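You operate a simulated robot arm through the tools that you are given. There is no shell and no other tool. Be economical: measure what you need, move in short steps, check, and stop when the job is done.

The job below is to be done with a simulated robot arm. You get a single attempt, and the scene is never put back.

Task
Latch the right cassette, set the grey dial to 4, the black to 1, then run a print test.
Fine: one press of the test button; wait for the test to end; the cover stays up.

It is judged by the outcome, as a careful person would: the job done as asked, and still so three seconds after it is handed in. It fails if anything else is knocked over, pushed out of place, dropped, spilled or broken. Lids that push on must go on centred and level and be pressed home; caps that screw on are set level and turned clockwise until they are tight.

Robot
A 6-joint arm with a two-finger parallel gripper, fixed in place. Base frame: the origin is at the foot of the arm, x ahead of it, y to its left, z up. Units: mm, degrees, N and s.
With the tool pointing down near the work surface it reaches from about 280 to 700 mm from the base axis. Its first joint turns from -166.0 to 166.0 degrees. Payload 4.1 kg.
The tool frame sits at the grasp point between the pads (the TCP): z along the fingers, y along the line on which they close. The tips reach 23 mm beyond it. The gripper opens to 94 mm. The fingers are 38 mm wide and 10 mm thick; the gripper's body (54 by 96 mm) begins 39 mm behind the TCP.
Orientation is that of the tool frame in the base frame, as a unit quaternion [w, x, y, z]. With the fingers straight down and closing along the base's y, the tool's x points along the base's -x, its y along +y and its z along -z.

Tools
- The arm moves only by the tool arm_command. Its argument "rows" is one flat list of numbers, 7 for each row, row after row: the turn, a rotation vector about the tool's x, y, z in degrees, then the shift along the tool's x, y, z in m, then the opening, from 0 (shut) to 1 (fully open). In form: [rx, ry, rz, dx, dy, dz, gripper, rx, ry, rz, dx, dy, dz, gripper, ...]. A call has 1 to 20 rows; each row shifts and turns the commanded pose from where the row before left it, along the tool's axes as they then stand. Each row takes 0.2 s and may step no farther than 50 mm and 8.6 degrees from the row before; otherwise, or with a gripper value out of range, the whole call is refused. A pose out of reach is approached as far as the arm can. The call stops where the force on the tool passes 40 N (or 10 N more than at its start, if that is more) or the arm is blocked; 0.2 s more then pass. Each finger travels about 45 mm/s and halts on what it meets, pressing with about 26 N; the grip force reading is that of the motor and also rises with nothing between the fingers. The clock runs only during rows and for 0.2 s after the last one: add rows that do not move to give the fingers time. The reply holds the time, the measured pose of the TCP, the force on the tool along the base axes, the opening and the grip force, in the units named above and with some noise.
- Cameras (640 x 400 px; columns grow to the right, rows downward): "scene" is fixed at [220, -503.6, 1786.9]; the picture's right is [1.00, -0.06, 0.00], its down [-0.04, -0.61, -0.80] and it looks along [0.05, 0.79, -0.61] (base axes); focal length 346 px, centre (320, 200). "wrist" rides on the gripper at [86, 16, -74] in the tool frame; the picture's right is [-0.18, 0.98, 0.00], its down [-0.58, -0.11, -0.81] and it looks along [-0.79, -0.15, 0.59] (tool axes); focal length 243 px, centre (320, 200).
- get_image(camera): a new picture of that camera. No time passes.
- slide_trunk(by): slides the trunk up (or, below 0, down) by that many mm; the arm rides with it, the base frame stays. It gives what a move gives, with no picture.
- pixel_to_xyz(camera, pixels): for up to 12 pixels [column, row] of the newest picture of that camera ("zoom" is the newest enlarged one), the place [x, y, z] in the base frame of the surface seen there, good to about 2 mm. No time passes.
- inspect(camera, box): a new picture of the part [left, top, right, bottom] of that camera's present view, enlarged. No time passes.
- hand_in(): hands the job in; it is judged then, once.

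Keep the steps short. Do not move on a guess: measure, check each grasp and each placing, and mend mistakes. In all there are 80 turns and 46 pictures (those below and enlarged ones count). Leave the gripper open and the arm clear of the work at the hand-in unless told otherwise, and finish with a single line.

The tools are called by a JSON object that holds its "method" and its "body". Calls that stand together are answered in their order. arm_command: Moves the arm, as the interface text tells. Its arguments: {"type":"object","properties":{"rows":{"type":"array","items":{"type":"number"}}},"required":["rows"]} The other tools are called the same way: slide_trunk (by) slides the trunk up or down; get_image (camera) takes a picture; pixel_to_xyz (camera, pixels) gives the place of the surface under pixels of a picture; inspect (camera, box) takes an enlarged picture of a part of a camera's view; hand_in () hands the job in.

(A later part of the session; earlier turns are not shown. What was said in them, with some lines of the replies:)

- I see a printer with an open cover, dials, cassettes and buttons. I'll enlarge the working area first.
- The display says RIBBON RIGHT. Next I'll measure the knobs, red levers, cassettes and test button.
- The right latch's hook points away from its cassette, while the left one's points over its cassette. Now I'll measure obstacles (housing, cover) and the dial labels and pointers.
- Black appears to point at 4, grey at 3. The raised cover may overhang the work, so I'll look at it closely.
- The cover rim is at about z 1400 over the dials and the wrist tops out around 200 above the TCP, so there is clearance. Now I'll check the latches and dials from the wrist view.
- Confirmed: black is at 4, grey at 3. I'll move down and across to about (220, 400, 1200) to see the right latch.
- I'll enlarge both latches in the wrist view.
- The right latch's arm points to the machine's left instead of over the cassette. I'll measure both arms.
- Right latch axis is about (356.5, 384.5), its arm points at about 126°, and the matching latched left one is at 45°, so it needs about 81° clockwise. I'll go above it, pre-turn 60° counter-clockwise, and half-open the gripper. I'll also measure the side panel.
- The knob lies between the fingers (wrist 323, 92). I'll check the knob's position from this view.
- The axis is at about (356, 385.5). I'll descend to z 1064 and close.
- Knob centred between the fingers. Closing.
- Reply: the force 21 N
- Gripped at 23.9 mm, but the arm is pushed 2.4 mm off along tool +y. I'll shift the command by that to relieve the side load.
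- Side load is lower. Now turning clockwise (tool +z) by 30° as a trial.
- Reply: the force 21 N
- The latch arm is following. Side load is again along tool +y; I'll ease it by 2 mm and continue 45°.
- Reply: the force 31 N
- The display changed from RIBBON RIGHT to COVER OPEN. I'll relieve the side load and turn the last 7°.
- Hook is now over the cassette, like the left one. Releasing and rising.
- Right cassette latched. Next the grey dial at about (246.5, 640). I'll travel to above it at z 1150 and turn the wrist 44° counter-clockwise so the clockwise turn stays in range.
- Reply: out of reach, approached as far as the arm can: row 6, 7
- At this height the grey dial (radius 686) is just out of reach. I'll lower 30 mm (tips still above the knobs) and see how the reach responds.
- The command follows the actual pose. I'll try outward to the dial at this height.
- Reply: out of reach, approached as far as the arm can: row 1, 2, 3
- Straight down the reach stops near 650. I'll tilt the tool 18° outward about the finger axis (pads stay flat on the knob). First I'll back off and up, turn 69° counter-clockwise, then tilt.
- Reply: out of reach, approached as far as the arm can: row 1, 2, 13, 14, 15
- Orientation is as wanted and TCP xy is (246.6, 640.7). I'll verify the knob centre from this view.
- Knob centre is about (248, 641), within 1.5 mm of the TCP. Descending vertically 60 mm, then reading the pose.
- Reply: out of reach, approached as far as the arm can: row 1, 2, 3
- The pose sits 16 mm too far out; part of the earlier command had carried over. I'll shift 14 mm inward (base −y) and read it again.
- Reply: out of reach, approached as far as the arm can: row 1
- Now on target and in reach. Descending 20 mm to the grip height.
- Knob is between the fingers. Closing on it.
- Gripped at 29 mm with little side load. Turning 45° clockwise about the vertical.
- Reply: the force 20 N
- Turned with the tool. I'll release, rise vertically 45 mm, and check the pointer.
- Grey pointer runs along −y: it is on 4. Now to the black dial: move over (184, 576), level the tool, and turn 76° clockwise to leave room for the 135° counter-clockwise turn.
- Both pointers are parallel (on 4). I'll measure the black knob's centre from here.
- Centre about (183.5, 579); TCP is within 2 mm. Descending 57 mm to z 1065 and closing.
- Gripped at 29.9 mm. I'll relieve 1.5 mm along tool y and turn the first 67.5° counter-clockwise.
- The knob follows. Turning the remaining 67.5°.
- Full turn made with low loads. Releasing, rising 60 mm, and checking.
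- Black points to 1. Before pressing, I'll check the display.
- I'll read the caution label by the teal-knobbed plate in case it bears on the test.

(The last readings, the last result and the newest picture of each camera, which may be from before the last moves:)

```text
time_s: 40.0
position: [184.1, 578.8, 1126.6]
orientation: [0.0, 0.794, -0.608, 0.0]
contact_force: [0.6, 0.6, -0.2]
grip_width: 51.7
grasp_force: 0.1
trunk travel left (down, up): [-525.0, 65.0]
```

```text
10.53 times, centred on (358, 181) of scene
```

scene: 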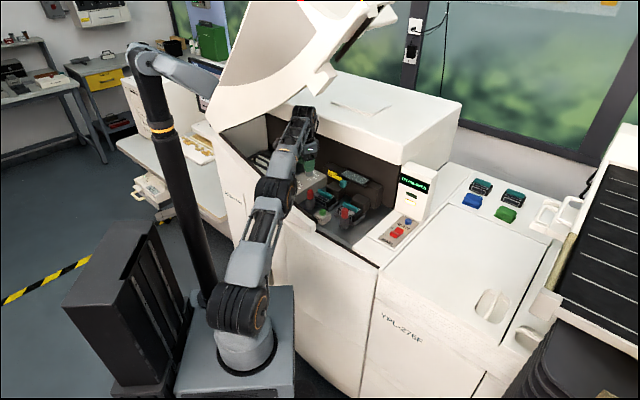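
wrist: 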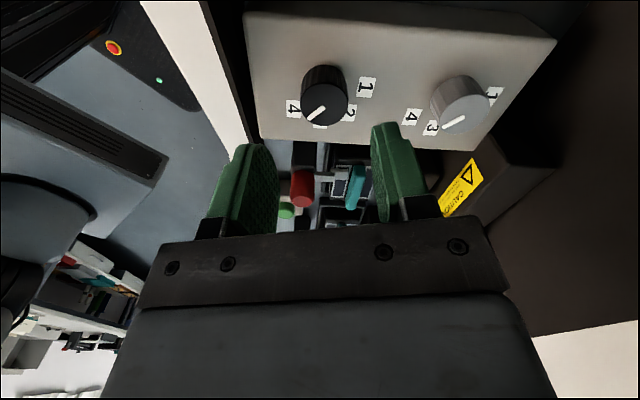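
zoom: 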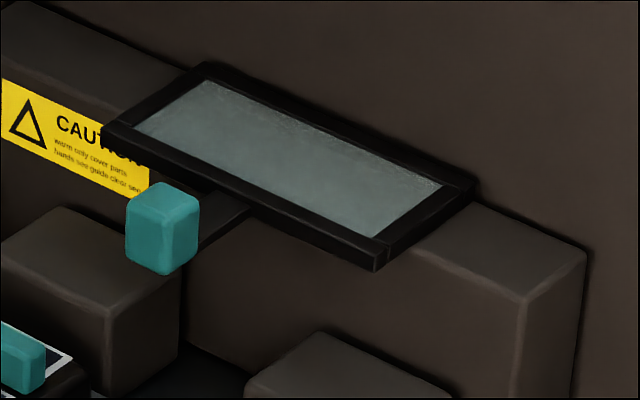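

Just a plate; nothing to do with the button. Moving above TEST (286.5, 427) with the fingers shut.

{"method": "arm_command", "body": {"rows": [0, 0, 0, 0.0347, -0.0118, 0, 0.4, 0, 0, 0, 0.0347, -0.0118, 0, 0.2, 0, 0, 0, 0.0347, -0.0118, 0, 0, 0, 0, 0, 0.0347, -0.0118, 0, 0, 0, 0, 0, 0.0346, -0.0117, 0, 0, 0, 0, 0, 0, 0, 0.03, 0, 0, 0, 0, 0, 0, 0.02, 0, 0, 0, 0, 0, 0, 0, 0]}}

{"method": "get_image", "body": {"camera": "wrist"}}

{"method": "inspect", "body": {"camera": "scene", "box": [290, 170, 390, 235]}}

```text
time_s: 41.8
position: [286.3, 426.8, 1075.5]
orientation: [0.0, 0.793, -0.609, 0.001]
contact_force: [0.6, 0.0, -0.1]
grip_width: 0.1
grasp_force: 25.5
trunk travel left (down, up): [-525.0, 65.0]
```

```text
9 pictures are left
```

wrist: 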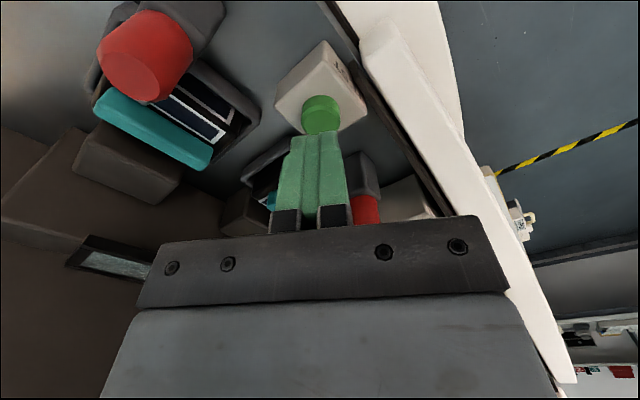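

```text
6.15 times, centred on (340, 202) of scene
```

zoom: 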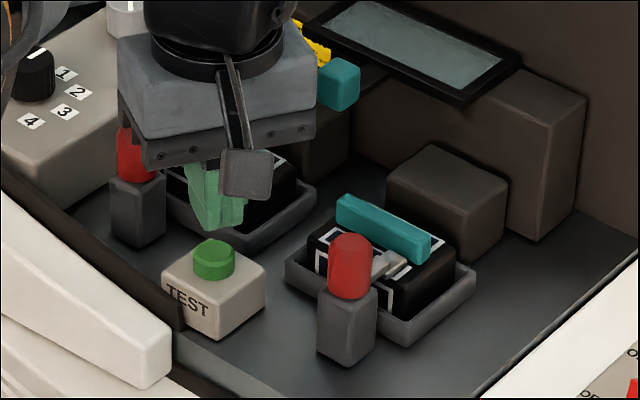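

Checking the button centre against the finger position in this view.

{"method": "pixel_to_xyz", "body": {"camera": "wrist", "pixels": [[303, 118], [338, 118], [320, 108], [320, 128], [300, 95], [345, 105]]}}

```text
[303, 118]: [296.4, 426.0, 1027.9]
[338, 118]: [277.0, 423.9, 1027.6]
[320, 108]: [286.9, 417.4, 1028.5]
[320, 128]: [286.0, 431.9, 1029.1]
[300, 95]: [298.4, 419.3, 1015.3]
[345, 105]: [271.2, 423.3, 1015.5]
```

Aligned. Pressing once: down 20 mm, then in small steps to about 4 mm below contact.

{"method": "arm_command", "body": {"rows": [0, 0, 0, 0, 0, 0.02, 0, 0, 0, 0, 0, 0, 0.002, 0, 0, 0, 0, 0, 0, 0.0015, 0, 0, 0, 0, 0, 0, 0.0015, 0, 0, 0, 0, 0, 0, 0.0015, 0]}}

{"method": "inspect", "body": {"camera": "scene", "box": [310, 150, 450, 245]}}

```text
time_s: 43.0
position: [286.9, 428.4, 1050.2]
orientation: [0.0, 0.794, -0.608, 0.001]
contact_force: [-0.4, 1.0, 1.1]
grip_width: 0.1
grasp_force: 26.6
trunk travel left (down, up): [-525.0, 65.0]
```

```text
4.21 times, centred on (380, 198) of scene
```

zoom: 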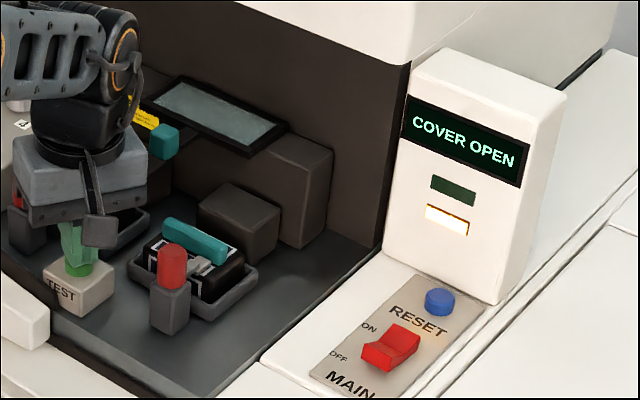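

Barely touching (1 N). Continuing down in 1.5 mm steps.

{"method": "arm_command", "body": {"rows": [0, 0, 0, 0, 0, 0.0015, 0, 0, 0, 0, 0, 0, 0.0015, 0]}}

```text
time_s: 43.6
position: [286.4, 428.3, 1046.8]
orientation: [-0.001, 0.794, -0.608, 0.0]
contact_force: [-1.7, 0.5, 1.6]
grip_width: 0.1
grasp_force: 26.2
trunk travel left (down, up): [-525.0, 65.0]
```

{"method": "arm_command", "body": {"rows": [0, 0, 0, 0, 0, 0.001, 0, 0, 0, 0, 0, 0, 0.001, 0]}}

{"method": "inspect", "body": {"camera": "scene", "box": [300, 165, 450, 245]}}

```text
time_s: 44.2
position: [286.8, 427.1, 1043.6]
orientation: [-0.001, 0.794, -0.608, -0.001]
contact_force: [-1.7, 1.1, 9.3]
grip_width: 0.0
grasp_force: 25.5
trunk travel left (down, up): [-525.0, 65.0]
```

```text
4.27 times, centred on (375, 205) of scene
```

zoom: 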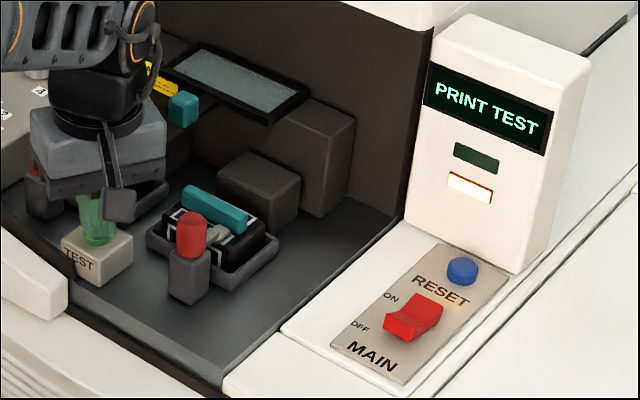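

PRINT TEST is running. I'll lift straight off and wait without touching anything.

{"method": "arm_command", "body": {"rows": [0, 0, 0, 0, 0, -0.03, 0, 0, 0, 0, 0, 0, -0.04, 0, 0, 0, 0, 0, 0, -0.04, 0, 0, 0, 0, 0, 0, -0.04, 0.2, 0, 0, 0, 0, 0, 0, 0.5, 0, 0, 0, 0, 0, 0, 0.5, 0, 0, 0, 0, 0, 0, 0.5, 0, 0, 0, 0, 0, 0, 0.5, 0, 0, 0, 0, 0, 0, 0.5, 0, 0, 0, 0, 0, 0, 0.5, 0, 0, 0, 0, 0, 0, 0.5, 0, 0, 0, 0, 0, 0, 0.5, 0, 0, 0, 0, 0, 0, 0.5, 0, 0, 0, 0, 0, 0, 0.5, 0, 0, 0, 0, 0, 0, 0.5, 0, 0, 0, 0, 0, 0, 0.5]}}

{"method": "inspect", "body": {"camera": "scene", "box": [270, 155, 450, 250]}}

```text
time_s: 47.6
position: [286.6, 428.5, 1194.0]
orientation: [0.001, 0.794, -0.608, 0.001]
contact_force: [-0.9, 0.4, -0.7]
grip_width: 46.9
grasp_force: 0.0
trunk travel left (down, up): [-525.0, 65.0]
```

```text
3.56 times, centred on (360, 202) of scene
```

zoom: 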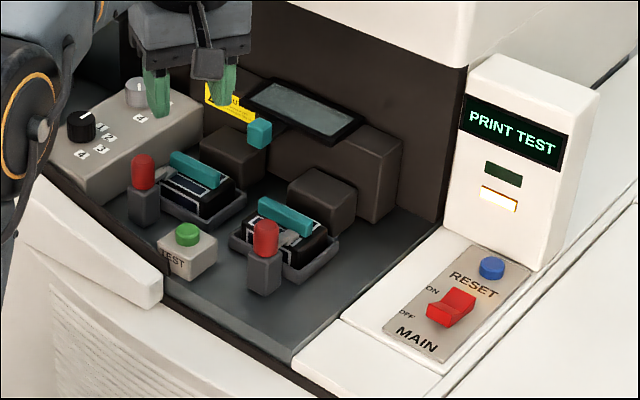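

Still running. I'll back the arm out to the front and keep waiting.

{"method": "arm_command", "body": {"rows": [0, 0, 0, 0.0224, 0.032, 0, 0.7, 0, 0, 0, 0.0224, 0.032, 0, 0.9, 0, 0, 0, 0.0224, 0.032, 0, 1, 0, 0, 0, 0.0224, 0.032, 0, 1, 0, 0, 0, 0, 0, 0, 1, 0, 0, 0, 0, 0, 0, 1, 0, 0, 0, 0, 0, 0, 1, 0, 0, 0, 0, 0, 0, 1, 0, 0, 0, 0, 0, 0, 1, 0, 0, 0, 0, 0, 0, 1, 0, 0, 0, 0, 0, 0, 1, 0, 0, 0, 0, 0, 0, 1, 0, 0, 0, 0, 0, 0, 1, 0, 0, 0, 0, 0, 0, 1, 0, 0, 0, 0, 0, 0, 1, 0, 0, 0, 0, 0, 0, 1, 0, 0, 0, 0, 0, 0, 1, 0, 0, 0, 0, 0, 0, 1, 0, 0, 0, 0, 0, 0, 1, 0, 0, 0, 0, 0, 0, 1]}}

{"method": "inspect", "body": {"camera": "scene", "box": [270, 150, 450, 250]}}

```text
time_s: 51.8
position: [185.4, 308.3, 1193.1]
orientation: [0.001, 0.793, -0.609, 0.0]
contact_force: [0.3, 0.7, 0.7]
grip_width: 94.1
grasp_force: 0.1
trunk travel left (down, up): [-525.0, 65.0]
```

```text
3.56 times, centred on (360, 200) of scene
```

zoom: 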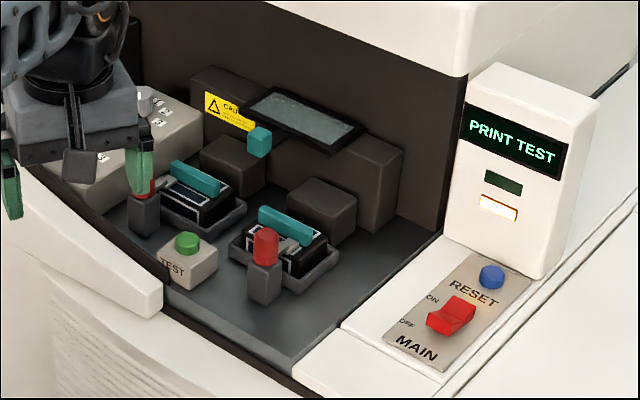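

Still PRINT TEST at 51.8 s. I'll wait another 8 s.

{"method": "arm_command", "body": {"rows": [0, 0, 0, 0, 0, 0, 1, 0, 0, 0, 0, 0, 0, 1, 0, 0, 0, 0, 0, 0, 1, 0, 0, 0, 0, 0, 0, 1, 0, 0, 0, 0, 0, 0, 1, 0, 0, 0, 0, 0, 0, 1, 0, 0, 0, 0, 0, 0, 1, 0, 0, 0, 0, 0, 0, 1, 0, 0, 0, 0, 0, 0, 1, 0, 0, 0, 0, 0, 0, 1, 0, 0, 0, 0, 0, 0, 1, 0, 0, 0, 0, 0, 0, 1, 0, 0, 0, 0, 0, 0, 1, 0, 0, 0, 0, 0, 0, 1, 0, 0, 0, 0, 0, 0, 1, 0, 0, 0, 0, 0, 0, 1, 0, 0, 0, 0, 0, 0, 1, 0, 0, 0, 0, 0, 0, 1, 0, 0, 0, 0, 0, 0, 1, 0, 0, 0, 0, 0, 0, 1]}}

{"method": "arm_command", "body": {"rows": [0, 0, 0, 0, 0, 0, 1, 0, 0, 0, 0, 0, 0, 1, 0, 0, 0, 0, 0, 0, 1, 0, 0, 0, 0, 0, 0, 1, 0, 0, 0, 0, 0, 0, 1, 0, 0, 0, 0, 0, 0, 1, 0, 0, 0, 0, 0, 0, 1, 0, 0, 0, 0, 0, 0, 1, 0, 0, 0, 0, 0, 0, 1, 0, 0, 0, 0, 0, 0, 1, 0, 0, 0, 0, 0, 0, 1, 0, 0, 0, 0, 0, 0, 1, 0, 0, 0, 0, 0, 0, 1, 0, 0, 0, 0, 0, 0, 1, 0, 0, 0, 0, 0, 0, 1, 0, 0, 0, 0, 0, 0, 1, 0, 0, 0, 0, 0, 0, 1, 0, 0, 0, 0, 0, 0, 1, 0, 0, 0, 0, 0, 0, 1, 0, 0, 0, 0, 0, 0, 1]}}

{"method": "inspect", "body": {"camera": "scene", "box": [270, 150, 450, 250]}}

```text
time_s: 56.0
position: [186.0, 309.3, 1192.7]
orientation: [0.001, 0.794, -0.608, 0.0]
contact_force: [0.8, -0.3, -0.8]
grip_width: 94.1
grasp_force: 0.0
trunk travel left (down, up): [-525.0, 65.0]
```

```text
time_s: 60.2
position: [186.6, 308.8, 1193.1]
orientation: [0.0, 0.794, -0.608, 0.0]
contact_force: [0.1, 1.1, -0.3]
grip_width: 93.9
grasp_force: 0.2
trunk travel left (down, up): [-525.0, 65.0]
```

```text
3.56 times, centred on (360, 200) of scene
```

zoom: 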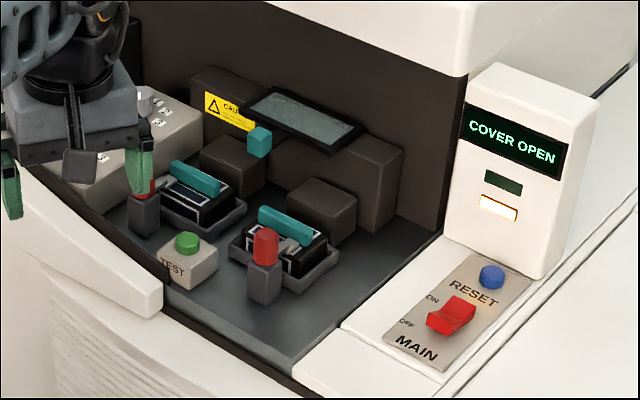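

The test has ended and the display is back to COVER OPEN. The latch is closed, both dials are set, the cover is up and the arm is clear, so I'm handing in.

{"method": "hand_in", "body": {}}

```text
The job is handed in.
```

Job handed in: right cassette latched, grey dial on 4, black dial on 1, and one print test run to its end with the cover still up.
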